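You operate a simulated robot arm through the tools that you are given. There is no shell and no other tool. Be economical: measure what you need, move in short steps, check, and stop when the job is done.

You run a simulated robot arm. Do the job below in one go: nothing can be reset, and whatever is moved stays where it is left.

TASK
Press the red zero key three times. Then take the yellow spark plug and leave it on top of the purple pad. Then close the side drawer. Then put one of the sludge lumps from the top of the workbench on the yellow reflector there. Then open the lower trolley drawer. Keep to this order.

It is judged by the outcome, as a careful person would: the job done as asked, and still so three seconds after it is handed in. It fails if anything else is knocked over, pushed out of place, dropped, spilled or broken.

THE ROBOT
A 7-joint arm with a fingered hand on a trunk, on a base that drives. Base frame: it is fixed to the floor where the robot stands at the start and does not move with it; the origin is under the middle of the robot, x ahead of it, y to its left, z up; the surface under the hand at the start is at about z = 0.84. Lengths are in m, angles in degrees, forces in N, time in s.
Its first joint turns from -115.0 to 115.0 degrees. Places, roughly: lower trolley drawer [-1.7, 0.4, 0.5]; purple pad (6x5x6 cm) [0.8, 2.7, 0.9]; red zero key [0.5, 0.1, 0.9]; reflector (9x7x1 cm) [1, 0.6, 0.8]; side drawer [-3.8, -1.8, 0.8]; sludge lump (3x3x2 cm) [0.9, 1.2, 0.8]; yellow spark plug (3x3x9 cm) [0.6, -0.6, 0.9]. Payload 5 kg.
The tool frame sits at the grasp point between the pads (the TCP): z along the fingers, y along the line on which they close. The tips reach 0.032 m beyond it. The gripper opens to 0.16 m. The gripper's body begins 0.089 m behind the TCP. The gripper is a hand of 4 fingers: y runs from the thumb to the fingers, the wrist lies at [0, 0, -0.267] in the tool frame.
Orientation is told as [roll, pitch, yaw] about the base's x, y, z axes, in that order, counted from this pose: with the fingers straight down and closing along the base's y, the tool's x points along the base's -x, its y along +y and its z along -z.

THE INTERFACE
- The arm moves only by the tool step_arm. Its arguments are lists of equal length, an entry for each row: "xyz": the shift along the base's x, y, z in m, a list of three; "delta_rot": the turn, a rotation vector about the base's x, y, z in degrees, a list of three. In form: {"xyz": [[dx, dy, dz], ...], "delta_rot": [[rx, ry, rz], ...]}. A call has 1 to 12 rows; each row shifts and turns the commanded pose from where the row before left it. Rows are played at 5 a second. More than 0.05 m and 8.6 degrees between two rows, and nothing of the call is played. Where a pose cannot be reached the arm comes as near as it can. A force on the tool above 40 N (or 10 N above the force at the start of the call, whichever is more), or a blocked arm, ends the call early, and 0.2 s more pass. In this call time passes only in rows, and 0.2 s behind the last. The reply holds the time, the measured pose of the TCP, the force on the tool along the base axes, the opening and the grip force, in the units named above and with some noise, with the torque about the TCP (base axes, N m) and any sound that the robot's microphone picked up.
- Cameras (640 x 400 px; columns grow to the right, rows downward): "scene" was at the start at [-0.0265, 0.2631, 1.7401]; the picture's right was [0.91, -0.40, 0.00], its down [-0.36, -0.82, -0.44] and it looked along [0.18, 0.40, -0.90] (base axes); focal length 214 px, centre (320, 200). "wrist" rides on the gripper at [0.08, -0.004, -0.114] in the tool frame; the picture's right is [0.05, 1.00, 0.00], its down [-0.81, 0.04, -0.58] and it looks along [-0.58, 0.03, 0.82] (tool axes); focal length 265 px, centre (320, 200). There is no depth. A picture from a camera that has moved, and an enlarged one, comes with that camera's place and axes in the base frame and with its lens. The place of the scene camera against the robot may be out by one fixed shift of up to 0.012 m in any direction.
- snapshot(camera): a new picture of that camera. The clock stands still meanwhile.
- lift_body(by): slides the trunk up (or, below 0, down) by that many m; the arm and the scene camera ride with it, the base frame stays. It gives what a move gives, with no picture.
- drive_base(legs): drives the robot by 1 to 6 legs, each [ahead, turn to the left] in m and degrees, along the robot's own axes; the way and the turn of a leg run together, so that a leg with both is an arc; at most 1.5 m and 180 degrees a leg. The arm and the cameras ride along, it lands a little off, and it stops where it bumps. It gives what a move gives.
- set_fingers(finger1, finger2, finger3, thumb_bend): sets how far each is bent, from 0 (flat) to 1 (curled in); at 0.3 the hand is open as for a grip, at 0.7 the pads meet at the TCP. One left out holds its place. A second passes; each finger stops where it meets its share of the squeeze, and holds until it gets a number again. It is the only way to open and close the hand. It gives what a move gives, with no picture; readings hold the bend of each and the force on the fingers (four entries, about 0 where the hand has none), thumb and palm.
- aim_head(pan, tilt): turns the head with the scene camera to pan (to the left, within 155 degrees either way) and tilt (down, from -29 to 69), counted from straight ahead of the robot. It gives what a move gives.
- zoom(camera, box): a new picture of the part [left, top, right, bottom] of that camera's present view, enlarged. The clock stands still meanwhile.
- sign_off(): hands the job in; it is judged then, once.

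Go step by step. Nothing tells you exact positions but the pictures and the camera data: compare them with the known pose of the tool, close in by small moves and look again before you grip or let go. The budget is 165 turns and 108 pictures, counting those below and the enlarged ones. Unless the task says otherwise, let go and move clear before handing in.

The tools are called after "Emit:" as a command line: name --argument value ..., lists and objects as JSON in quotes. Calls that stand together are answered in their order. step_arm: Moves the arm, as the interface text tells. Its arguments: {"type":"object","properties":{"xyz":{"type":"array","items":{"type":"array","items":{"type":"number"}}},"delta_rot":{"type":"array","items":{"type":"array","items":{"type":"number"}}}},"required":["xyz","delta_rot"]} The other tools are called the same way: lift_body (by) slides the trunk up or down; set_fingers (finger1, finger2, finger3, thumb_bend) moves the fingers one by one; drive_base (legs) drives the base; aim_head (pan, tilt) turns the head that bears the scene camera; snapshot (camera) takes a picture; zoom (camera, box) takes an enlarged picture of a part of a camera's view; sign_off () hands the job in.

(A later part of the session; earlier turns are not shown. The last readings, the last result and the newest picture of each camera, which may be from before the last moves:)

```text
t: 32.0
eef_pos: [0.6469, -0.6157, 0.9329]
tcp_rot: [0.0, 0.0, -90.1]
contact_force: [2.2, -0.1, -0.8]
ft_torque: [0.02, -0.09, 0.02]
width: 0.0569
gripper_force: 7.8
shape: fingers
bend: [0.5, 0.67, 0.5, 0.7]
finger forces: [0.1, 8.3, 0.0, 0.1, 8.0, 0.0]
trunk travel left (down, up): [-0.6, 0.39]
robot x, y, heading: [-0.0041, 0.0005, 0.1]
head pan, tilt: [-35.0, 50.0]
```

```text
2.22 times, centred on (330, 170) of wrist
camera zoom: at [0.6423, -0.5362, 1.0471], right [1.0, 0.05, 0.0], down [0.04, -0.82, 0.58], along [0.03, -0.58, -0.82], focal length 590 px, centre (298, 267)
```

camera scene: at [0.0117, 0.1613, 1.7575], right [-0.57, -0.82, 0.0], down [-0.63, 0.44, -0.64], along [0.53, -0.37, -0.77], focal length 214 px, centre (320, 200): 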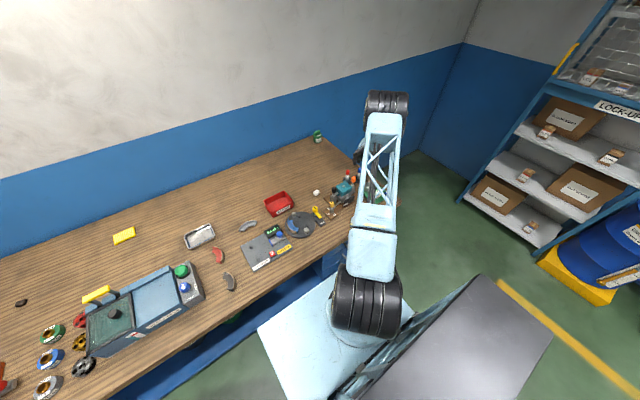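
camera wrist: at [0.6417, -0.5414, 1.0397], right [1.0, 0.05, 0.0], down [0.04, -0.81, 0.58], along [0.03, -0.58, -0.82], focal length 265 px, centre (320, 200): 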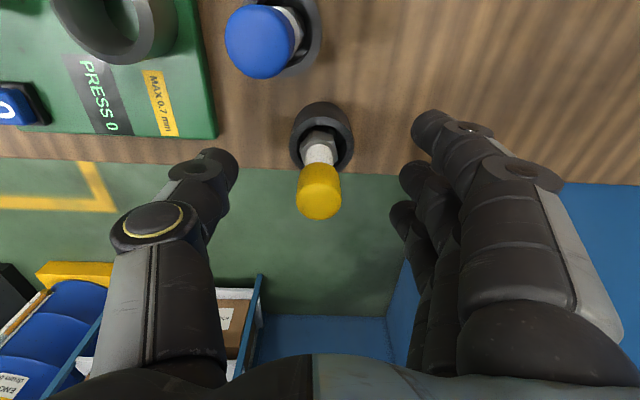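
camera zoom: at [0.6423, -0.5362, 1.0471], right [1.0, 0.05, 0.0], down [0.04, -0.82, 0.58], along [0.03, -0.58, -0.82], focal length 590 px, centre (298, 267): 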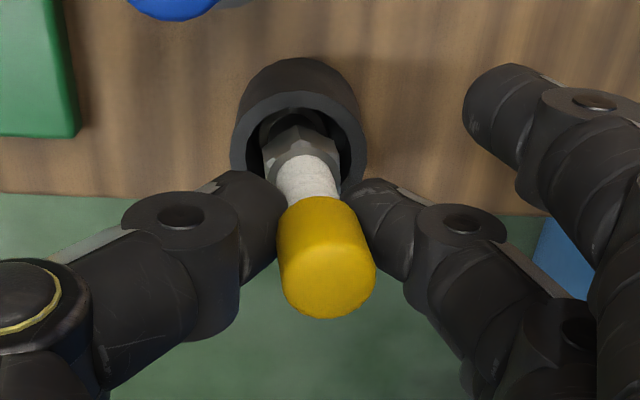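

Gripped with 8 N. I lift slowly and look.

Emit:
step_arm --xyz '[[0, 0, 0.02], [0, 0, 0.03], [0, 0, 0.03], [0, 0, 0.04]]' --delta_rot '[[0, 0, 0], [0, 0, 0], [0, 0, 0], [0, 0, 0]]'

Emit:
snapshot --camera "wrist"

```text
t: 33.0
eef_pos: [0.6478, -0.6169, 1.0532]
tcp_rot: [-0.1, 0.0, -90.0]
contact_force: [-0.3, 0.5, -0.7]
ft_torque: [0.02, 0.01, 0.01]
width: 0.0563
gripper_force: 8.3
shape: fingers
bend: [0.5, 0.67, 0.5, 0.71]
finger forces: [0.0, 8.3, 0.0, 0.0, 8.7, 0.0]
trunk travel left (down, up): [-0.6, 0.39]
robot x, y, heading: [-0.0033, 0.0022, -0.0]
head pan, tilt: [-35.0, 50.0]
```

```text
75 pictures are left
camera wrist: at [0.644, -0.5368, 1.1675], right [1.0, 0.05, 0.0], down [0.04, -0.81, 0.58], along [0.03, -0.58, -0.82], focal length 265 px, centre (320, 200)
```

wrist: 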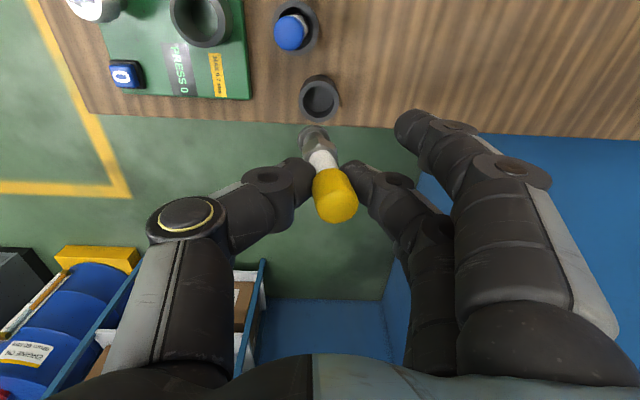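

Plug is in hand. I lift higher and bring the hand in front of the robot for driving.

Emit:
step_arm --xyz '[[0, 0, 0.045], [0, 0, 0.045], [0, 0, 0.045], [0, 0, 0.045], [0, 0, 0.045]]' --delta_rot '[[0, 0, 0], [0, 0, 0], [0, 0, 0], [0, 0, 0], [0, 0, 0]]'

Emit:
step_arm --xyz '[[-0.011, 0.048, 0], [-0.011, 0.048, 0], [-0.011, 0.048, 0], [-0.011, 0.048, 0], [-0.011, 0.048, 0], [-0.011, 0.048, 0], [-0.011, 0.048, 0], [-0.011, 0.048, 0], [-0.011, 0.048, 0], [-0.011, 0.048, 0], [-0.011, 0.048, 0], [-0.011, 0.048, 0]]' --delta_rot '[[0, 0, 3.75], [0, 0, 3.75], [0, 0, 3.75], [0, 0, 3.75], [0, 0, 3.75], [0, 0, 3.75], [0, 0, 3.75], [0, 0, 3.75], [0, 0, 3.75], [0, 0, 3.75], [0, 0, 3.75], [0, 0, 3.75]]'

Emit:
aim_head --pan 80 --tilt 40

Emit:
snapshot --camera "scene"

```text
t: 34.2
eef_pos: [0.6461, -0.6167, 1.2822]
tcp_rot: [-0.1, 0.0, -90.0]
contact_force: [0.7, 0.5, -0.7]
ft_torque: [-0.02, 0.02, -0.01]
width: 0.0564
gripper_force: 8.6
shape: fingers
bend: [0.5, 0.67, 0.5, 0.71]
finger forces: [0.0, 8.4, 0.1, 0.0, 8.8, 0.0]
trunk travel left (down, up): [-0.6, 0.39]
robot x, y, heading: [0.001, -0.0026, 0.1]
head pan, tilt: [-35.0, 50.0]
```

```text
t: 36.8
eef_pos: [0.5126, -0.0362, 1.2788]
tcp_rot: [0.0, -0.1, -44.9]
contact_force: [0.2, -0.7, -0.2]
ft_torque: [-0.02, -0.02, 0.01]
width: 0.0561
gripper_force: 8.5
shape: fingers
bend: [0.5, 0.67, 0.5, 0.71]
finger forces: [0.1, 8.3, 0.0, 0.1, 8.3, 0.0]
trunk travel left (down, up): [-0.6, 0.39]
robot x, y, heading: [0.0, 0.0018, 0.0]
head pan, tilt: [-35.0, 50.0]
```

```text
t: 38.7
eef_pos: [0.5128, -0.0383, 1.2789]
tcp_rot: [0.0, -0.1, -45.0]
contact_force: [0.3, 0.7, -0.8]
ft_torque: [0.02, 0.04, -0.03]
width: 0.0561
gripper_force: 8.5
shape: fingers
bend: [0.5, 0.67, 0.5, 0.71]
finger forces: [0.0, 8.3, 0.0, 0.1, 8.3, 0.0]
trunk travel left (down, up): [-0.6, 0.39]
robot x, y, heading: [0.002, -0.0011, -0.1]
head pan, tilt: [80.0, 40.0]
```

```text
74 pictures are left
camera scene: at [-0.0367, 0.29, 1.7716], right [0.98, -0.17, 0.0], down [-0.11, -0.63, -0.77], along [0.13, 0.75, -0.64], focal length 214 px, centre (320, 200)
```

scene: 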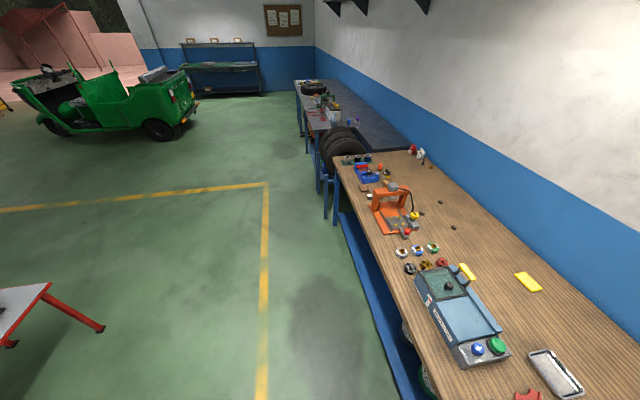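

I zoom on the far area to find the purple pad.

Emit:
zoom --camera "scene" --box '[290, 70, 450, 190]'

```text
3.33 times, centred on (370, 130) of scene
camera zoom: at [-0.0367, 0.29, 1.7716], right [0.98, -0.17, 0.0], down [-0.11, -0.63, -0.77], along [0.13, 0.75, -0.64], focal length 715 px, centre (153, 433)
```

zoom: 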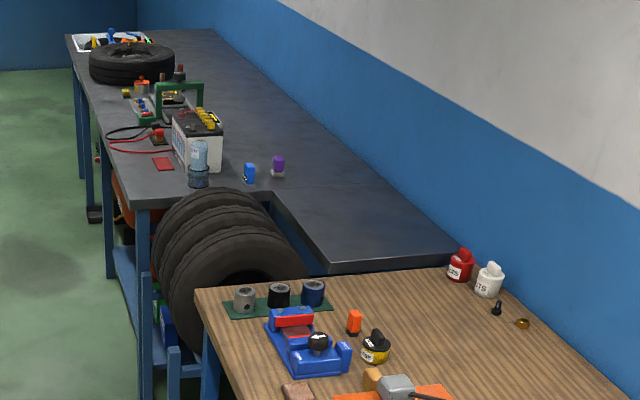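

The purple pad is on the grey table at about (0.82, 2.69). Before driving I check the base's footprint against the bench.

Emit:
aim_head --pan 60 --tilt 69

Emit:
snapshot --camera "scene"

```text
t: 39.6
eef_pos: [0.5116, -0.0374, 1.2786]
tcp_rot: [0.0, 0.0, -45.0]
contact_force: [-0.7, 0.7, -0.7]
ft_torque: [0.01, 0.03, -0.02]
width: 0.056
gripper_force: 8.3
shape: fingers
bend: [0.5, 0.67, 0.5, 0.71]
finger forces: [0.0, 8.3, 0.0, 0.0, 8.4, 0.1]
trunk travel left (down, up): [-0.6, 0.39]
robot x, y, heading: [0.0006, 0.0004, -0.2]
head pan, tilt: [60.0, 68.8]
```

```text
72 pictures are left
camera scene: at [-0.0236, 0.2548, 1.7355], right [0.87, -0.5, 0.0], down [-0.47, -0.81, -0.36], along [0.18, 0.31, -0.93], focal length 214 px, centre (320, 200)
```

scene: 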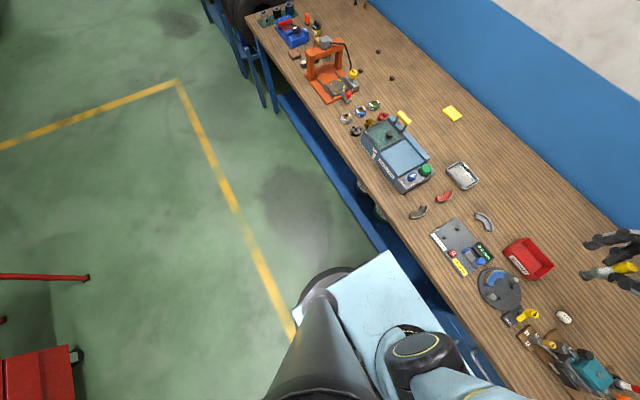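

The base is round with about 0.3 m radius and clear of the bench. I turn left and drive along the bench to the second table.

Emit:
drive_base --legs '[[0, 91.5], [1.25, 0], [1.25, 0]]'

Emit:
aim_head --pan -80 --tilt 50

Emit:
snapshot --camera "scene"

```text
t: 56.0
eef_pos: [-0.1363, 2.9996, 1.2779]
tcp_rot: [-0.1, 0.1, 49.3]
contact_force: [0.9, 0.0, -0.8]
ft_torque: [0.0, -0.01, 0.0]
width: 0.056
gripper_force: 8.1
shape: fingers
bend: [0.5, 0.67, 0.5, 0.71]
finger forces: [0.0, 8.1, 0.0, 0.0, 8.0, 0.0]
trunk travel left (down, up): [-0.6, 0.39]
robot x, y, heading: [-0.1324, 2.4881, 94.4]
head pan, tilt: [60.0, 68.8]
```

```text
t: 58.2
eef_pos: [-0.1358, 2.9994, 1.2784]
tcp_rot: [0.1, 0.1, 49.1]
contact_force: [0.5, -0.8, -1.6]
ft_torque: [-0.02, -0.04, 0.01]
width: 0.0558
gripper_force: 8.1
shape: fingers
bend: [0.5, 0.67, 0.5, 0.71]
finger forces: [0.1, 8.0, 0.0, 0.0, 8.0, 0.1]
trunk travel left (down, up): [-0.6, 0.39]
robot x, y, heading: [-0.1371, 2.4869, 94.6]
head pan, tilt: [-80.0, 50.0]
```

```text
71 pictures are left
camera scene: at [-0.2511, 2.4332, 1.7574], right [0.24, -0.97, 0.0], down [-0.74, -0.19, -0.64], along [0.62, 0.16, -0.77], focal length 214 px, centre (320, 200)
```

scene: 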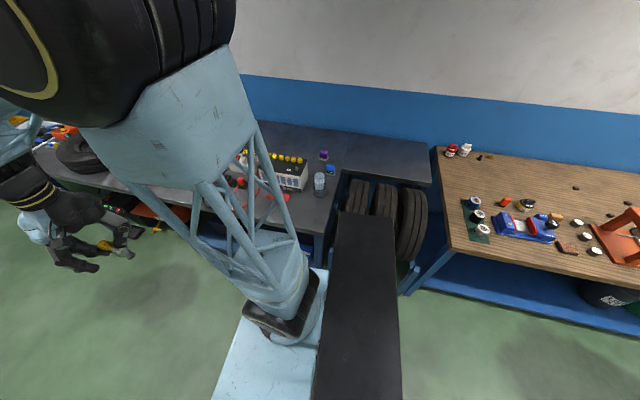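

I turn right to face the table and move in slightly.

Emit:
drive_base --legs '[[0, -75], [0.07, 0]]'

Emit:
aim_head --pan 8 --tilt 50

Emit:
snapshot --camera "scene"

Emit:
snapshot --camera "wrist"

```text
t: 62.6
eef_pos: [0.431, 2.6341, 1.2772]
tcp_rot: [-0.1, 0.0, -26.6]
contact_force: [-0.1, 0.6, -0.3]
ft_torque: [-0.06, 0.05, 0.03]
width: 0.0557
gripper_force: 8.0
shape: fingers
bend: [0.5, 0.67, 0.5, 0.71]
finger forces: [0.1, 7.9, 0.0, 0.0, 7.8, 0.0]
trunk travel left (down, up): [-0.6, 0.39]
robot x, y, heading: [-0.0698, 2.5091, 18.2]
head pan, tilt: [-80.0, 50.0]
```

```text
t: 64.2
eef_pos: [0.4295, 2.6324, 1.2782]
tcp_rot: [-0.2, 0.1, -26.7]
contact_force: [0.4, -0.3, -1.7]
ft_torque: [-0.03, 0.0, 0.01]
width: 0.0559
gripper_force: 8.2
shape: fingers
bend: [0.5, 0.67, 0.5, 0.71]
finger forces: [0.0, 7.9, 0.0, 0.1, 7.8, 0.0]
trunk travel left (down, up): [-0.6, 0.39]
robot x, y, heading: [-0.069, 2.5059, 18.3]
head pan, tilt: [8.0, 50.0]
```

```text
70 pictures are left
camera scene: at [-0.1127, 2.719, 1.7574], right [0.44, -0.9, 0.0], down [-0.69, -0.34, -0.64], along [0.58, 0.28, -0.77], focal length 214 px, centre (320, 200)
```

scene: 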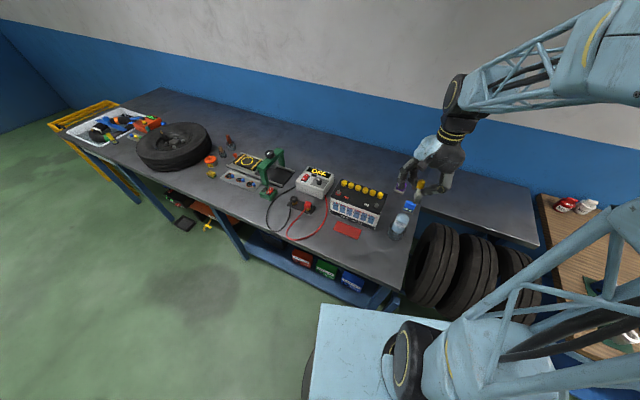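

```text
69 pictures are left
camera wrist: at [0.3562, 2.6657, 1.3929], right [0.4, 0.92, 0.0], down [0.75, -0.33, 0.58], along [0.53, -0.23, -0.82], focal length 265 px, centre (320, 200)
```

wrist: 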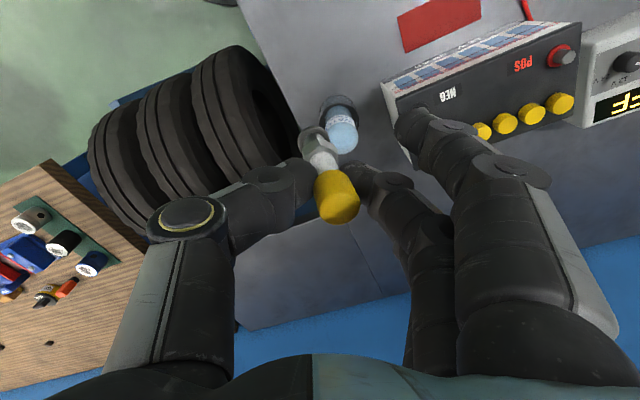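

The pad is partly behind the hand; I zoom in on it.

Emit:
zoom --camera "scene" --box '[360, 150, 460, 240]'

```text
4.44 times, centred on (410, 195) of scene
camera zoom: at [-0.1127, 2.719, 1.7574], right [0.44, -0.9, 0.0], down [-0.69, -0.34, -0.64], along [0.58, 0.28, -0.77], focal length 953 px, centre (-80, 222)
```

zoom: 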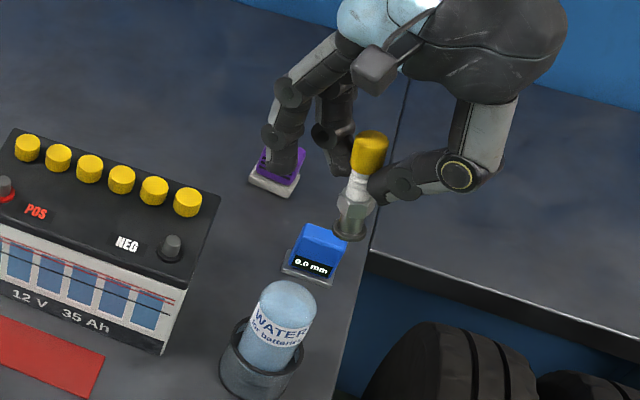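

The purple pad sits on a light base near (0.79, 2.67). I straighten the slightly tilted plug (8°) and move over near the pad at height.

Emit:
step_arm --xyz '[[0.043, 0.004, 0], [0.043, 0.004, -0.016], [0.043, 0.004, -0.016], [0.043, 0.004, -0.016], [0.043, 0.004, -0.016], [0.043, 0.004, -0.016], [0.043, 0.004, -0.016], [0.043, 0.004, -0.016]]' --delta_rot '[[7.1, -3.6, 0], [0, 0, 0], [0, 0, 0], [0, 0, 0], [0, 0, 0], [0, 0, 0], [0, 0, 0], [0, 0, 0]]'

Emit:
snapshot --camera "wrist"

Emit:
zoom --camera "scene" --box '[360, 130, 460, 220]'

```text
t: 66.0
eef_pos: [0.7751, 2.6655, 1.1661]
tcp_rot: [7.9, 0.0, -26.6]
contact_force: [0.3, 0.4, -0.9]
ft_torque: [-0.02, 0.02, 0.01]
width: 0.0558
gripper_force: 7.9
shape: fingers
bend: [0.5, 0.67, 0.5, 0.71]
finger forces: [0.0, 7.9, 0.0, 0.1, 7.9, 0.0]
trunk travel left (down, up): [-0.6, 0.39]
robot x, y, heading: [-0.0688, 2.5084, 18.0]
head pan, tilt: [8.0, 50.0]
```

```text
67 pictures are left
camera wrist: at [0.6945, 2.6832, 1.279], right [0.4, 0.91, 0.14], down [0.71, -0.4, 0.58], along [0.58, -0.13, -0.81], focal length 265 px, centre (320, 200)
```

wrist: 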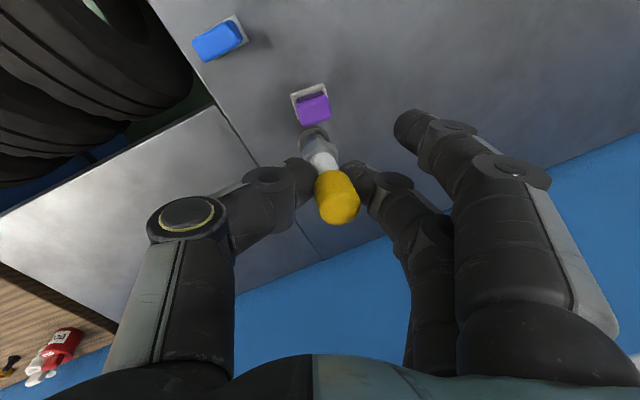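

```text
4.44 times, centred on (410, 175) of scene
camera zoom: at [-0.111, 2.7192, 1.7574], right [0.44, -0.9, 0.0], down [-0.69, -0.34, -0.64], along [0.58, 0.28, -0.77], focal length 953 px, centre (-80, 311)
```

zoom: 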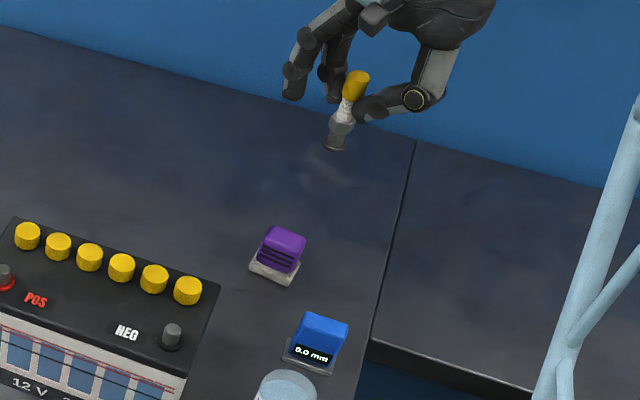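

I zoom the wrist view for the plug and pad geometry.

Emit:
zoom --camera "wrist" --box '[240, 70, 400, 240]'

Emit:
zoom --camera "scene" --box '[405, 140, 455, 200]'

```text
2.35 times, centred on (320, 155) of wrist
camera zoom: at [0.6945, 2.6832, 1.279], right [0.4, 0.91, 0.14], down [0.71, -0.4, 0.58], along [0.58, -0.13, -0.81], focal length 624 px, centre (320, 306)
```

zoom: 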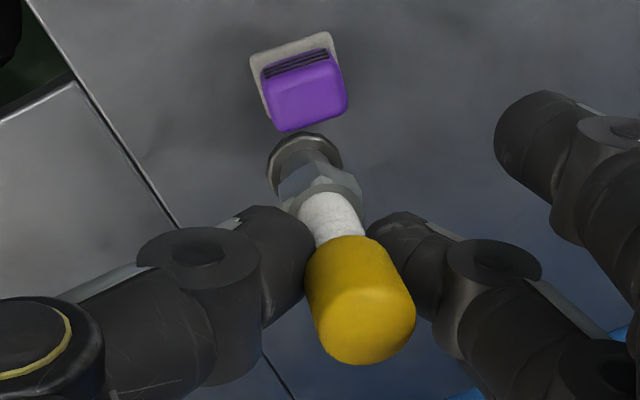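

```text
6.67 times, centred on (430, 170) of scene
camera zoom: at [-0.111, 2.7192, 1.7574], right [0.44, -0.9, 0.0], down [-0.69, -0.34, -0.64], along [0.58, 0.28, -0.77], focal length 1430 px, centre (-413, 400)
```

zoom: 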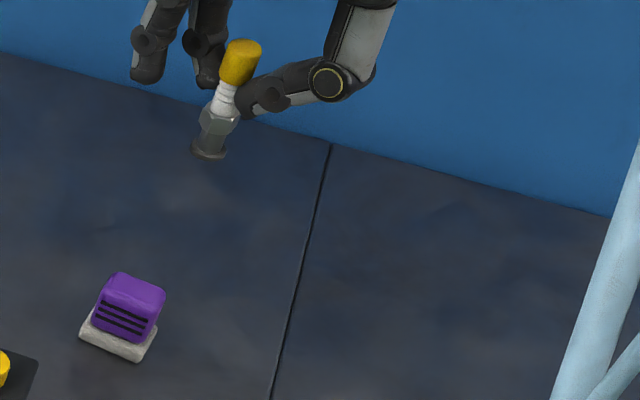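

I correct a residual 4° lean, shift over the pad at about (0.811, 2.678), and descend most of the way.

Emit:
step_arm --xyz '[[0.022, 0.002, 0], [0.022, 0.003, 0], [0, 0, -0.045], [0, 0, -0.045], [0, 0, -0.04]]' --delta_rot '[[1.8, 3.6, 0], [0, 0, 0], [0, 0, 0], [0, 0, 0], [0, 0, 0]]'

Emit:
zoom --camera "wrist" --box '[240, 70, 400, 240]'

Emit:
zoom --camera "scene" --box '[390, 160, 440, 220]'

```text
t: 67.2
eef_pos: [0.8171, 2.6719, 1.0381]
tcp_rot: [7.8, 4.0, -26.7]
contact_force: [0.4, -1.1, 0.2]
ft_torque: [0.01, 0.01, 0.0]
width: 0.0556
gripper_force: 7.6
shape: fingers
bend: [0.5, 0.67, 0.5, 0.71]
finger forces: [0.0, 7.9, 0.0, 0.1, 8.0, 0.0]
trunk travel left (down, up): [-0.6, 0.39]
robot x, y, heading: [-0.0678, 2.5059, 18.6]
head pan, tilt: [8.0, 50.0]
```

```text
2.35 times, centred on (320, 155) of wrist
camera zoom: at [0.7438, 2.6862, 1.156], right [0.41, 0.9, 0.14], down [0.75, -0.42, 0.52], along [0.53, -0.11, -0.84], focal length 624 px, centre (320, 306)
```

zoom: 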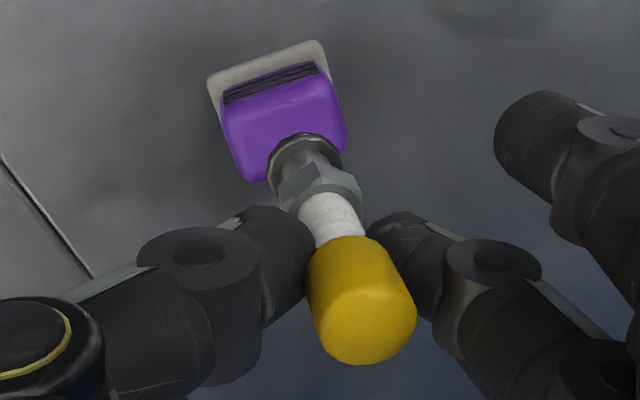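

```text
6.67 times, centred on (415, 190) of scene
camera zoom: at [-0.112, 2.7189, 1.7575], right [0.44, -0.9, 0.0], down [-0.69, -0.34, -0.64], along [0.58, 0.28, -0.77], focal length 1430 px, centre (-313, 267)
```

zoom: 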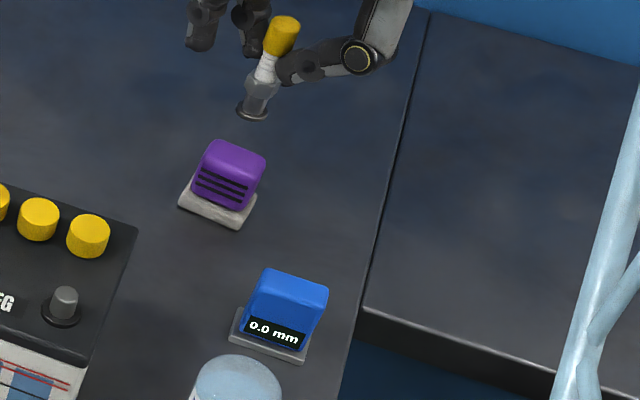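

Aligned over the pad. Descend slowly until contact.

Emit:
step_arm --xyz '[[0.003, -0.002, -0.015], [0, 0, -0.012], [0, 0, -0.006]]' --delta_rot '[[0, 0, 0], [0, 0, 0], [0, 0, 0]]'

Emit:
zoom --camera "wrist" --box '[240, 70, 400, 240]'

Emit:
zoom --camera "scene" --box '[390, 160, 440, 220]'

```text
t: 68.0
eef_pos: [0.8196, 2.6686, 1.0043]
tcp_rot: [7.9, 4.0, -26.7]
contact_force: [0.1, -0.7, -0.1]
ft_torque: [0.0, -0.02, 0.02]
width: 0.0555
gripper_force: 7.6
shape: fingers
bend: [0.5, 0.67, 0.5, 0.71]
finger forces: [0.0, 8.0, 0.1, 0.0, 7.9, 0.0]
trunk travel left (down, up): [-0.6, 0.39]
robot x, y, heading: [-0.0737, 2.5087, 18.2]
head pan, tilt: [8.0, 50.0]
```

```text
2.35 times, centred on (320, 155) of wrist
camera zoom: at [0.7469, 2.6834, 1.1217], right [0.41, 0.9, 0.14], down [0.75, -0.42, 0.52], along [0.53, -0.11, -0.84], focal length 624 px, centre (320, 306)
```

zoom: 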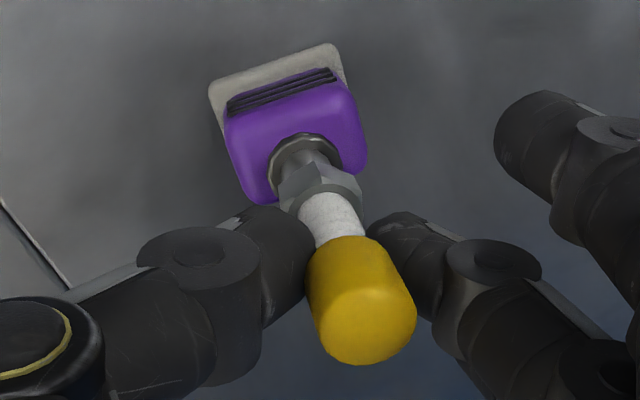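

```text
6.67 times, centred on (415, 190) of scene
camera zoom: at [-0.1126, 2.719, 1.7575], right [0.44, -0.9, 0.0], down [-0.69, -0.34, -0.64], along [0.58, 0.28, -0.77], focal length 1430 px, centre (-313, 267)
```

zoom: 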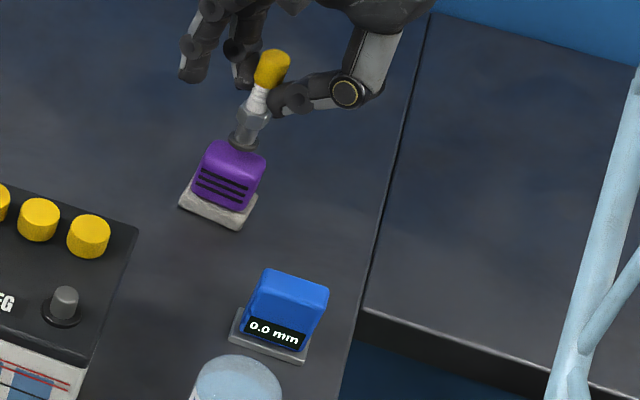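

Still slightly above. Continue in 3 mm steps watching force.

Emit:
step_arm --xyz '[[0, 0, -0.004], [0, 0, -0.003], [0, 0, -0.003]]' --delta_rot '[[0, 0, 0], [0, 0, 0], [0, 0, 0]]'

Emit:
zoom --camera "scene" --box '[400, 165, 440, 205]'

```text
t: 68.8
eef_pos: [0.8188, 2.6674, 0.995]
tcp_rot: [7.9, 4.0, -26.8]
contact_force: [-0.8, -0.2, -0.2]
ft_torque: [0.03, 0.04, -0.02]
width: 0.0555
gripper_force: 7.8
shape: fingers
bend: [0.5, 0.67, 0.5, 0.71]
finger forces: [0.0, 8.0, 0.0, 0.0, 7.9, 0.0]
trunk travel left (down, up): [-0.6, 0.39]
robot x, y, heading: [-0.0704, 2.5077, 18.3]
head pan, tilt: [8.0, 50.0]
```

```text
10.00 times, centred on (420, 185) of scene
camera zoom: at [-0.1125, 2.719, 1.7575], right [0.44, -0.9, 0.0], down [-0.69, -0.34, -0.64], along [0.58, 0.28, -0.77], focal length 2145 px, centre (-680, 350)
```

zoom: 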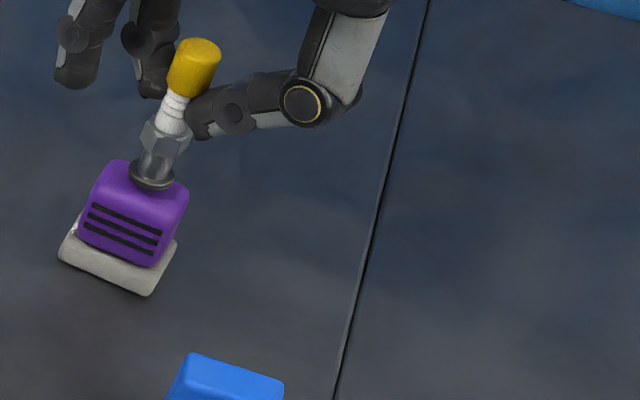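

About 1 cm to go.

Emit:
step_arm --xyz '[[0, 0, -0.004], [0, 0, -0.002], [0, 0, -0.002]]' --delta_rot '[[0, 0, 0], [0, 0, 0], [0, 0, 0]]'

Emit:
step_arm --xyz '[[0, 0, -0.002]]' --delta_rot '[[0, 0, 0]]'

Emit:
zoom --camera "scene" --box '[400, 165, 440, 205]'

Emit:
zoom --camera "wrist" --box '[240, 70, 400, 240]'

```text
t: 69.6
eef_pos: [0.8212, 2.6688, 0.987]
tcp_rot: [7.9, 4.0, -26.7]
contact_force: [-0.7, -0.6, 6.5]
ft_torque: [0.1, 0.01, -0.03]
width: 0.0553
gripper_force: 9.0
shape: fingers
bend: [0.5, 0.67, 0.5, 0.72]
finger forces: [0.0, 8.5, 0.1, 0.0, 9.4, 0.0]
trunk travel left (down, up): [-0.6, 0.39]
robot x, y, heading: [-0.0712, 2.51, 18.4]
head pan, tilt: [8.0, 50.0]
```

```text
t: 70.0
eef_pos: [0.8209, 2.6692, 0.9845]
tcp_rot: [8.0, 3.8, -26.7]
contact_force: [-1.5, 0.1, 12.8]
ft_torque: [0.08, 0.01, 0.03]
width: 0.0543
gripper_force: 10.8
shape: fingers
bend: [0.5, 0.68, 0.5, 0.73]
finger forces: [0.0, 9.3, 0.0, 0.0, 11.6, 0.0]
trunk travel left (down, up): [-0.6, 0.39]
robot x, y, heading: [-0.0706, 2.5074, 18.2]
head pan, tilt: [8.0, 50.0]
```

```text
10.00 times, centred on (420, 185) of scene
camera zoom: at [-0.1139, 2.7187, 1.7576], right [0.44, -0.9, 0.0], down [-0.69, -0.34, -0.64], along [0.58, 0.28, -0.77], focal length 2145 px, centre (-680, 350)
```

zoom: 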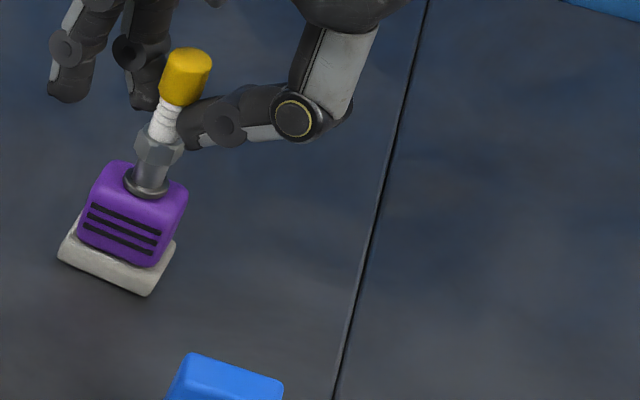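

```text
2.35 times, centred on (320, 155) of wrist
camera zoom: at [0.7465, 2.6834, 1.1025], right [0.41, 0.9, 0.14], down [0.74, -0.42, 0.52], along [0.53, -0.11, -0.84], focal length 624 px, centre (320, 306)
```

zoom: 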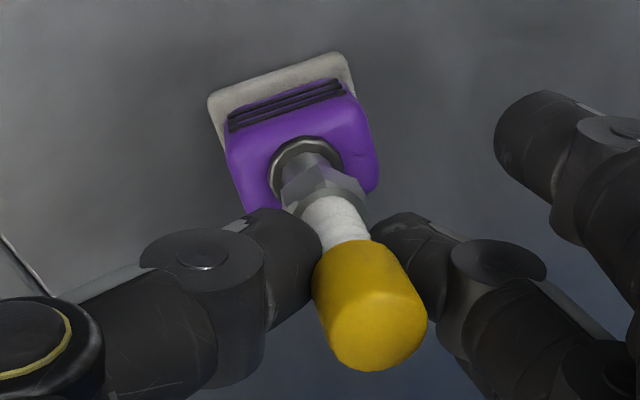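

The plug stands on the pad. I relieve the push by 2 mm and release in a small symmetric opening.

Emit:
step_arm --xyz '[[0, 0, 0.0025]]' --delta_rot '[[0, 0, 0]]'

Emit:
set_fingers --finger2 0.6 --thumb_bend 0.65

Emit:
zoom --camera "wrist" --box '[240, 70, 400, 240]'

```text
t: 70.4
eef_pos: [0.8202, 2.6689, 0.9847]
tcp_rot: [8.0, 4.0, -26.7]
contact_force: [0.1, -0.4, 5.3]
ft_torque: [0.03, 0.0, 0.06]
width: 0.0545
gripper_force: 8.7
shape: fingers
bend: [0.5, 0.68, 0.5, 0.73]
finger forces: [0.0, 8.4, 0.1, 0.0, 9.3, 0.0]
trunk travel left (down, up): [-0.6, 0.39]
robot x, y, heading: [-0.0699, 2.5061, 18.3]
head pan, tilt: [8.0, 50.0]
```

```text
t: 71.4
eef_pos: [0.8212, 2.6685, 0.9864]
tcp_rot: [7.9, 4.0, -26.7]
contact_force: [-0.5, 0.2, 0.1]
ft_torque: [0.0, -0.02, 0.02]
width: 0.0627
gripper_force: 0.0
shape: fingers
bend: [0.5, 0.6, 0.5, 0.65]
finger forces: [0.0, 0.0, 0.1, 0.0, 0.0, 0.1]
trunk travel left (down, up): [-0.6, 0.39]
robot x, y, heading: [-0.0715, 2.5085, 18.2]
head pan, tilt: [8.0, 50.0]
```

```text
2.35 times, centred on (320, 155) of wrist
camera zoom: at [0.7472, 2.6836, 1.1038], right [0.41, 0.9, 0.14], down [0.75, -0.42, 0.52], along [0.53, -0.11, -0.84], focal length 624 px, centre (320, 306)
```

zoom: 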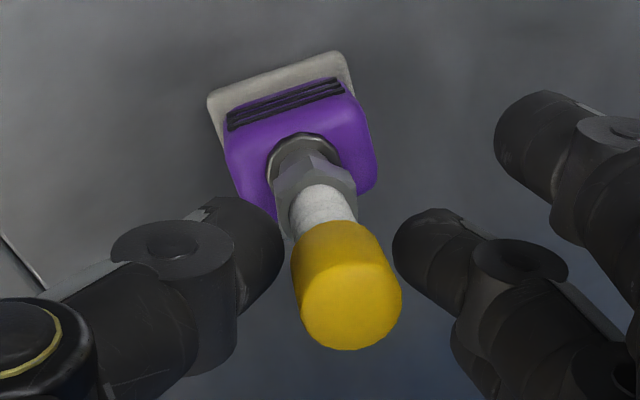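

Plug stands freely. Open further and rise straight up.

Emit:
set_fingers --finger1 0.4 --finger2 0.4 --finger3 0.4 --thumb_bend 0.4

Emit:
step_arm --xyz '[[0, 0, 0.03], [0, 0, 0.045], [0, 0, 0.045], [0, 0, 0.045], [0, 0, 0.045], [0, 0, 0.045], [0, 0, 0.045]]' --delta_rot '[[0, 0, 0], [0, 0, 0], [0, 0, 0], [0, 0, 0], [0, 0, 0], [-8.2, 0, 0], [0, -4, 0]]'

Emit:
zoom --camera "scene" --box '[380, 150, 460, 220]'

```text
t: 72.4
eef_pos: [0.8209, 2.6698, 0.9852]
tcp_rot: [7.9, 4.0, -26.7]
contact_force: [0.3, 0.2, -0.7]
ft_torque: [-0.01, 0.03, 0.01]
width: 0.1306
gripper_force: 0.0
shape: fingers
bend: [0.4, 0.4, 0.4, 0.4]
finger forces: [0.0, 0.1, 0.0, 0.0, 0.0, 0.0]
trunk travel left (down, up): [-0.6, 0.39]
robot x, y, heading: [-0.0684, 2.5056, 18.4]
head pan, tilt: [8.0, 50.0]
```

```text
t: 74.0
eef_pos: [0.8185, 2.6651, 1.286]
tcp_rot: [2.4, -3.4, -27.0]
contact_force: [-0.4, -0.8, 0.7]
ft_torque: [0.0, -0.01, -0.02]
width: 0.1306
gripper_force: 0.1
shape: fingers
bend: [0.4, 0.4, 0.4, 0.4]
finger forces: [0.0, 0.1, 0.0, 0.0, 0.0, 0.0]
trunk travel left (down, up): [-0.6, 0.39]
robot x, y, heading: [-0.0703, 2.5088, 18.3]
head pan, tilt: [8.0, 50.0]
```

```text
5.71 times, centred on (420, 185) of scene
camera zoom: at [-0.1141, 2.7183, 1.7576], right [0.44, -0.9, 0.0], down [-0.69, -0.34, -0.64], along [0.58, 0.28, -0.76], focal length 1226 px, centre (-251, 286)
```

zoom: 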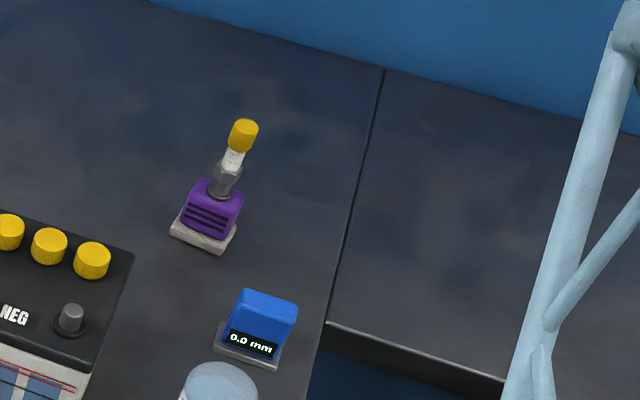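

Plug stands well on the purple pad. I fix the small tilt, retract the arm, back away from the table and turn to look toward the side drawer.

Emit:
step_arm --xyz '[[-0.047, -0.008, 0], [-0.047, -0.008, 0], [-0.047, -0.008, 0], [-0.047, -0.008, 0], [-0.047, -0.008, 0], [-0.047, -0.008, 0], [-0.047, -0.008, 0], [-0.047, -0.008, 0]]' --delta_rot '[[-0.7, 4, 0], [0, 0, 0], [0, 0, 0], [0, 0, 0], [0, 0, 0], [0, 0, 0], [0, 0, 0], [0, 0, 0]]'

Emit:
drive_base --legs '[[-0.5, 0], [0, -120]]'

Emit:
aim_head --pan -15 --tilt 15

Emit:
snapshot --camera "scene"

```text
t: 75.8
eef_pos: [0.4435, 2.6048, 1.2867]
tcp_rot: [0.0, -0.1, -26.9]
contact_force: [-0.1, -0.6, 0.5]
ft_torque: [-0.02, -0.04, 0.0]
width: 0.1309
gripper_force: 0.0
shape: fingers
bend: [0.4, 0.4, 0.4, 0.4]
finger forces: [0.1, 0.0, 0.0, 0.0, 0.1, 0.1]
trunk travel left (down, up): [-0.6, 0.39]
robot x, y, heading: [-0.0689, 2.5092, 18.3]
head pan, tilt: [8.0, 50.0]
```

```text
t: 84.1
eef_pos: [-0.743, 1.8659, 1.2864]
tcp_rot: [0.1, 0.0, -149.5]
contact_force: [-0.7, 0.6, -0.3]
ft_torque: [0.05, 0.01, -0.01]
width: 0.131
gripper_force: 0.0
shape: fingers
bend: [0.4, 0.4, 0.4, 0.4]
finger forces: [0.1, 0.0, 0.0, 0.0, 0.0, 0.1]
trunk travel left (down, up): [-0.6, 0.39]
robot x, y, heading: [-0.545, 2.3513, -104.5]
head pan, tilt: [8.0, 50.0]
```

```text
t: 85.2
eef_pos: [-0.7421, 1.8665, 1.2862]
tcp_rot: [-0.1, -0.1, -149.5]
contact_force: [0.1, 0.0, -0.2]
ft_torque: [0.03, -0.02, 0.03]
width: 0.1306
gripper_force: 0.2
shape: fingers
bend: [0.4, 0.4, 0.4, 0.4]
finger forces: [0.0, 0.0, 0.1, 0.0, 0.0, 0.0]
trunk travel left (down, up): [-0.6, 0.39]
robot x, y, heading: [-0.5454, 2.3522, -104.4]
head pan, tilt: [-15.0, 15.0]
```

```text
54 pictures are left
camera scene: at [-0.3717, 2.2807, 1.8111], right [-0.87, 0.49, 0.0], down [0.13, 0.23, -0.97], along [-0.47, -0.84, -0.26], focal length 214 px, centre (320, 200)
```

scene: 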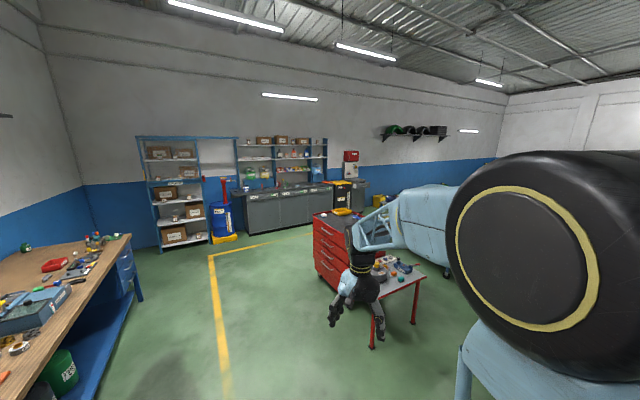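

I zoom into the area where the side drawer should be.

Emit:
zoom --camera "scene" --box '[230, 140, 430, 265]'

```text
3.20 times, centred on (330, 202) of scene
camera zoom: at [-0.3717, 2.2807, 1.8111], right [-0.87, 0.49, 0.0], down [0.13, 0.23, -0.97], along [-0.47, -0.84, -0.26], focal length 686 px, centre (288, 192)
```

zoom: 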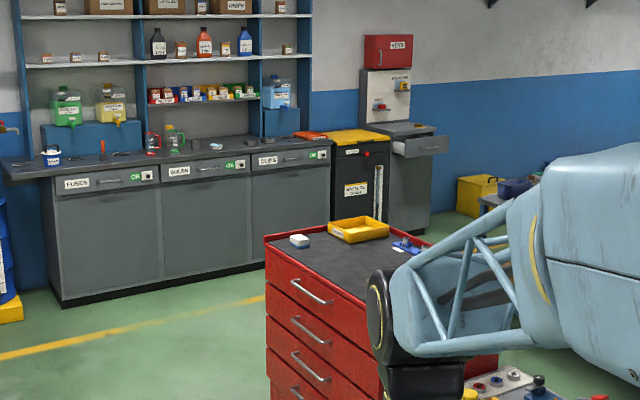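

The side drawer sticks out of the end cabinet at the far right; the red trolley's drawer face looks toward +x at x≈-1.53. I drive down past the trolley and turn toward the cabinet.

Emit:
drive_base --legs '[[0, 14], [1.5, 0], [1.4, 0], [0, -85]]'

Emit:
aim_head --pan 20 --tilt 20

Emit:
snapshot --camera "scene"

```text
t: 103.6
eef_pos: [-1.1026, -0.4739, 1.2862]
tcp_rot: [0.0, -0.1, 140.0]
contact_force: [0.4, 0.1, 0.5]
ft_torque: [0.01, -0.03, 0.0]
width: 0.1306
gripper_force: 0.1
shape: fingers
bend: [0.4, 0.4, 0.4, 0.4]
finger forces: [0.0, 0.1, 0.0, 0.0, 0.0, 0.0]
trunk travel left (down, up): [-0.6, 0.39]
robot x, y, heading: [-0.5805, -0.4969, -174.5]
head pan, tilt: [-15.0, 15.0]
```

```text
t: 104.6
eef_pos: [-1.1032, -0.4745, 1.2863]
tcp_rot: [-0.1, -0.1, 140.2]
contact_force: [-0.3, -0.3, -1.0]
ft_torque: [-0.03, -0.03, -0.02]
width: 0.1308
gripper_force: 0.1
shape: fingers
bend: [0.4, 0.4, 0.4, 0.4]
finger forces: [0.0, 0.0, 0.0, 0.0, 0.0, 0.1]
trunk travel left (down, up): [-0.6, 0.39]
robot x, y, heading: [-0.5848, -0.495, -174.8]
head pan, tilt: [20.0, 20.0]
```

```text
52 pictures are left
camera scene: at [-0.5775, -0.7297, 1.803], right [-0.43, 0.9, 0.0], down [0.31, 0.15, -0.94], along [-0.85, -0.4, -0.34], focal length 214 px, centre (320, 200)
```

scene: 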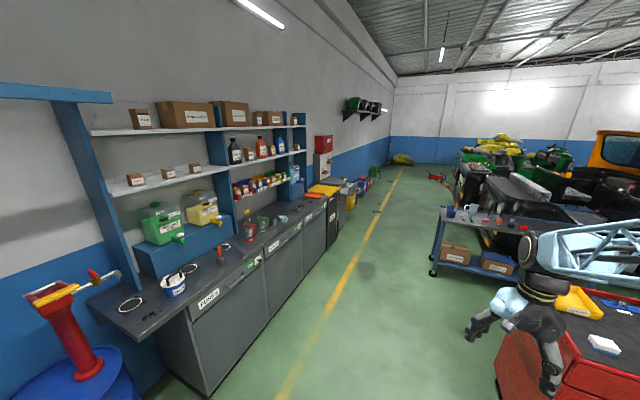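

The path along the counter is free. I drive further west and look at the drawer.

Emit:
drive_base --legs '[[1.4, 3]]'

Emit:
aim_head --pan 35 --tilt 28

Emit:
snapshot --camera "scene"

```text
t: 111.6
eef_pos: [-2.5109, -0.6683, 1.286]
tcp_rot: [-0.1, -0.1, 143.0]
contact_force: [-0.5, -0.4, -0.2]
ft_torque: [-0.03, -0.04, 0.01]
width: 0.1312
gripper_force: 0.0
shape: fingers
bend: [0.4, 0.4, 0.4, 0.4]
finger forces: [0.1, 0.1, 0.0, 0.1, 0.0, 0.0]
trunk travel left (down, up): [-0.6, 0.39]
robot x, y, heading: [-1.985, -0.6681, -172.0]
head pan, tilt: [20.0, 20.0]
```

```text
t: 112.4
eef_pos: [-2.5109, -0.6685, 1.2871]
tcp_rot: [-0.1, -0.2, 143.0]
contact_force: [-0.2, 0.6, -1.0]
ft_torque: [0.04, -0.03, -0.01]
width: 0.1312
gripper_force: 0.1
shape: fingers
bend: [0.4, 0.4, 0.4, 0.4]
finger forces: [0.0, 0.0, 0.0, 0.0, 0.0, 0.0]
trunk travel left (down, up): [-0.6, 0.39]
robot x, y, heading: [-1.9871, -0.6636, -172.0]
head pan, tilt: [35.0, 28.0]
```

```text
51 pictures are left
camera scene: at [-1.9567, -0.9153, 1.7902], right [-0.68, 0.73, 0.0], down [0.34, 0.32, -0.88], along [-0.64, -0.6, -0.47], focal length 214 px, centre (320, 200)
```

scene: 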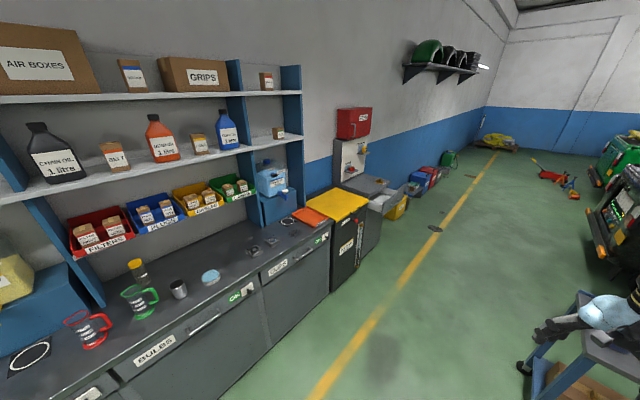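

I zoom on the drawer.

Emit:
zoom --camera "scene" --box '[310, 130, 430, 270]'

```text
2.86 times, centred on (370, 200) of scene
camera zoom: at [-1.9567, -0.9153, 1.7902], right [-0.68, 0.73, 0.0], down [0.34, 0.32, -0.88], along [-0.64, -0.6, -0.47], focal length 613 px, centre (177, 200)
```

zoom: 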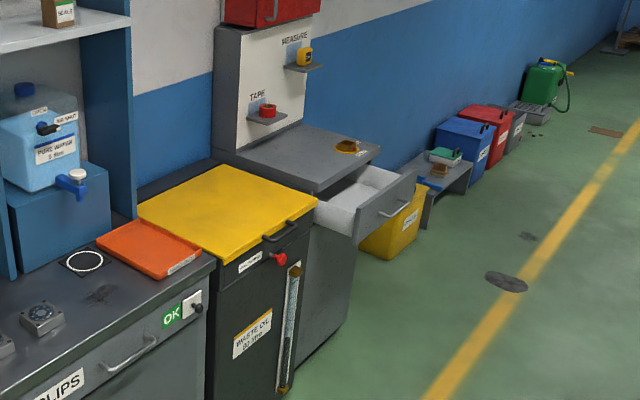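

The drawer front faces +y at about y≈-1.68, x from -3.65 to -4.03, sticking out ~0.14 m. I drive to about (-3.8, -1.1), facing it.

Emit:
drive_base --legs '[[0, 20.5], [0.92, 0], [0, -28], [1.0, 0], [0, 89]]'

Emit:
aim_head --pan 0 --tilt 55

Emit:
snapshot --camera "scene"

```text
t: 128.6
eef_pos: [-3.9163, -1.6149, 1.2871]
tcp_rot: [-0.1, -0.1, -138.4]
contact_force: [0.1, 0.4, 0.5]
ft_torque: [0.01, 0.02, -0.01]
width: 0.1309
gripper_force: 0.1
shape: fingers
bend: [0.4, 0.4, 0.4, 0.4]
finger forces: [0.0, 0.0, 0.0, 0.0, 0.0, 0.0]
trunk travel left (down, up): [-0.6, 0.39]
robot x, y, heading: [-3.8217, -1.0995, -93.2]
head pan, tilt: [35.0, 28.0]
```

```text
t: 129.6
eef_pos: [-3.9168, -1.6143, 1.2873]
tcp_rot: [-0.2, -0.1, -138.5]
contact_force: [0.6, 1.4, 0.6]
ft_torque: [0.02, 0.02, 0.0]
width: 0.1309
gripper_force: 0.1
shape: fingers
bend: [0.4, 0.4, 0.4, 0.4]
finger forces: [0.0, 0.1, 0.1, 0.0, 0.0, 0.0]
trunk travel left (down, up): [-0.6, 0.39]
robot x, y, heading: [-3.8147, -1.0999, -93.4]
head pan, tilt: [0.0, 55.0]
```

```text
49 pictures are left
camera scene: at [-3.6072, -1.1206, 1.751], right [-1.0, 0.05, 0.0], down [0.04, 0.82, -0.57], along [-0.03, -0.57, -0.82], focal length 214 px, centre (320, 200)
```

scene: 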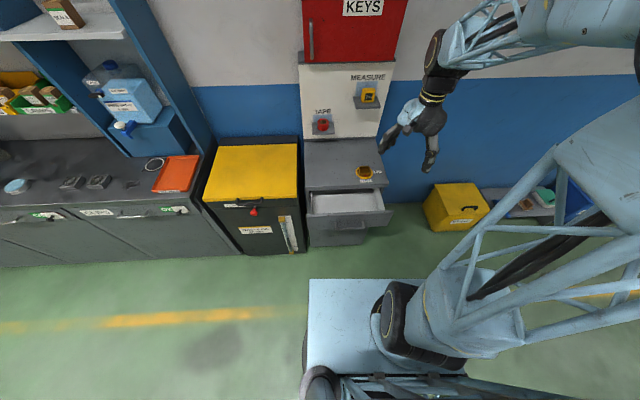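

Drawer front is at y≈-1.69, centred on x≈-3.80, top z≈0.82. I close the hand, turn it to yaw -90 and lower it just in front of the drawer.

Emit:
set_fingers --finger1 0.7 --finger2 0.7 --finger3 0.7 --thumb_bend 0.7

Emit:
step_arm --xyz '[[0.02, 0.01, 0], [0.02, 0.01, 0], [0.02, 0.01, 0], [0.02, 0.005, 0], [0.02, 0, 0], [0.017, 0, 0]]' --delta_rot '[[0, 0, 8.08], [0, 0, 8.08], [0, 0, 8.08], [0, 0, 8.08], [0, 0, 8.08], [0, 0, 8.08]]'

Emit:
step_arm --xyz '[[0, 0, -0.048], [0, 0, -0.048], [0, 0, -0.048], [0, 0, -0.048], [0, 0, -0.048], [0, 0, -0.048], [0, 0, -0.048]]' --delta_rot '[[0, 0, 0], [0, 0, 0], [0, 0, 0], [0, 0, 0], [0, 0, 0], [0, 0, 0], [0, 0, 0]]'

Emit:
zoom --camera "scene" --box '[260, 130, 440, 260]'

```text
t: 130.6
eef_pos: [-3.9162, -1.6151, 1.2853]
tcp_rot: [-0.2, -0.1, -138.5]
contact_force: [-0.7, -0.3, -0.1]
ft_torque: [0.02, 0.02, 0.01]
width: 0.0239
gripper_force: 0.0
shape: fingers
bend: [0.7, 0.7, 0.7, 0.7]
finger forces: [0.0, 0.0, 0.0, 0.1, 0.0, 0.1]
trunk travel left (down, up): [-0.6, 0.39]
robot x, y, heading: [-3.8196, -1.0991, -93.1]
head pan, tilt: [0.0, 55.0]
```

```text
t: 132.0
eef_pos: [-3.7995, -1.5797, 1.2876]
tcp_rot: [-0.1, 0.0, -89.8]
contact_force: [0.6, 0.2, 0.5]
ft_torque: [0.0, 0.03, -0.01]
width: 0.0237
gripper_force: 0.1
shape: fingers
bend: [0.7, 0.7, 0.7, 0.7]
finger forces: [0.0, 0.0, 0.0, 0.0, 0.0, 0.1]
trunk travel left (down, up): [-0.6, 0.39]
robot x, y, heading: [-3.8177, -1.099, -93.4]
head pan, tilt: [0.0, 55.0]
```

```text
t: 133.6
eef_pos: [-3.7978, -1.5791, 0.9505]
tcp_rot: [0.0, -0.1, -89.9]
contact_force: [0.0, 0.7, 0.0]
ft_torque: [0.01, 0.02, 0.0]
width: 0.0237
gripper_force: 0.1
shape: fingers
bend: [0.7, 0.7, 0.7, 0.7]
finger forces: [0.1, 0.0, 0.0, 0.1, 0.0, 0.0]
trunk travel left (down, up): [-0.6, 0.39]
robot x, y, heading: [-3.8206, -1.1004, -93.5]
head pan, tilt: [0.0, 55.0]
```

```text
3.08 times, centred on (350, 195) of scene
camera zoom: at [-3.6069, -1.1216, 1.7509], right [-1.0, 0.06, 0.0], down [0.04, 0.82, -0.57], along [-0.03, -0.57, -0.82], focal length 660 px, centre (228, 215)
```

zoom: 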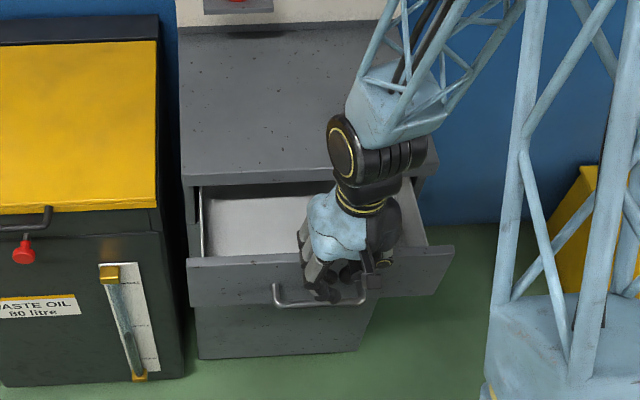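

The handle reaches out to y≈-1.63, so I back off 3 cm in y before descending fully, then check.

Emit:
step_arm --xyz '[[0, 0.03, 0], [0, 0, -0.045], [0, 0, -0.045], [0, 0, -0.045]]' --delta_rot '[[0, 0, 0], [0, 0, 0], [0, 0, 0], [0, 0, 0]]'

Emit:
zoom --camera "scene" --box '[260, 130, 440, 260]'

```text
t: 134.6
eef_pos: [-3.8003, -1.5509, 0.8156]
tcp_rot: [-0.1, -0.1, -89.8]
contact_force: [-0.4, 0.4, -0.1]
ft_torque: [0.02, -0.02, -0.01]
width: 0.0238
gripper_force: 0.2
shape: fingers
bend: [0.7, 0.7, 0.7, 0.7]
finger forces: [0.0, 0.1, 0.1, 0.0, 0.1, 0.1]
trunk travel left (down, up): [-0.6, 0.39]
robot x, y, heading: [-3.8186, -1.0982, -92.9]
head pan, tilt: [0.0, 55.0]
```

```text
3.08 times, centred on (350, 195) of scene
camera zoom: at [-3.6068, -1.1209, 1.7509], right [-1.0, 0.05, 0.0], down [0.04, 0.82, -0.57], along [-0.03, -0.57, -0.82], focal length 660 px, centre (228, 215)
```

zoom: 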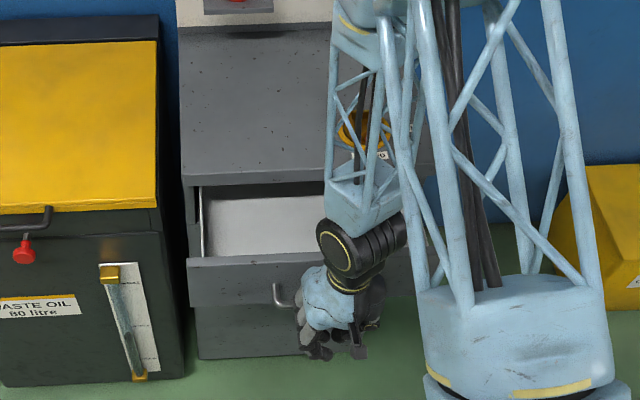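

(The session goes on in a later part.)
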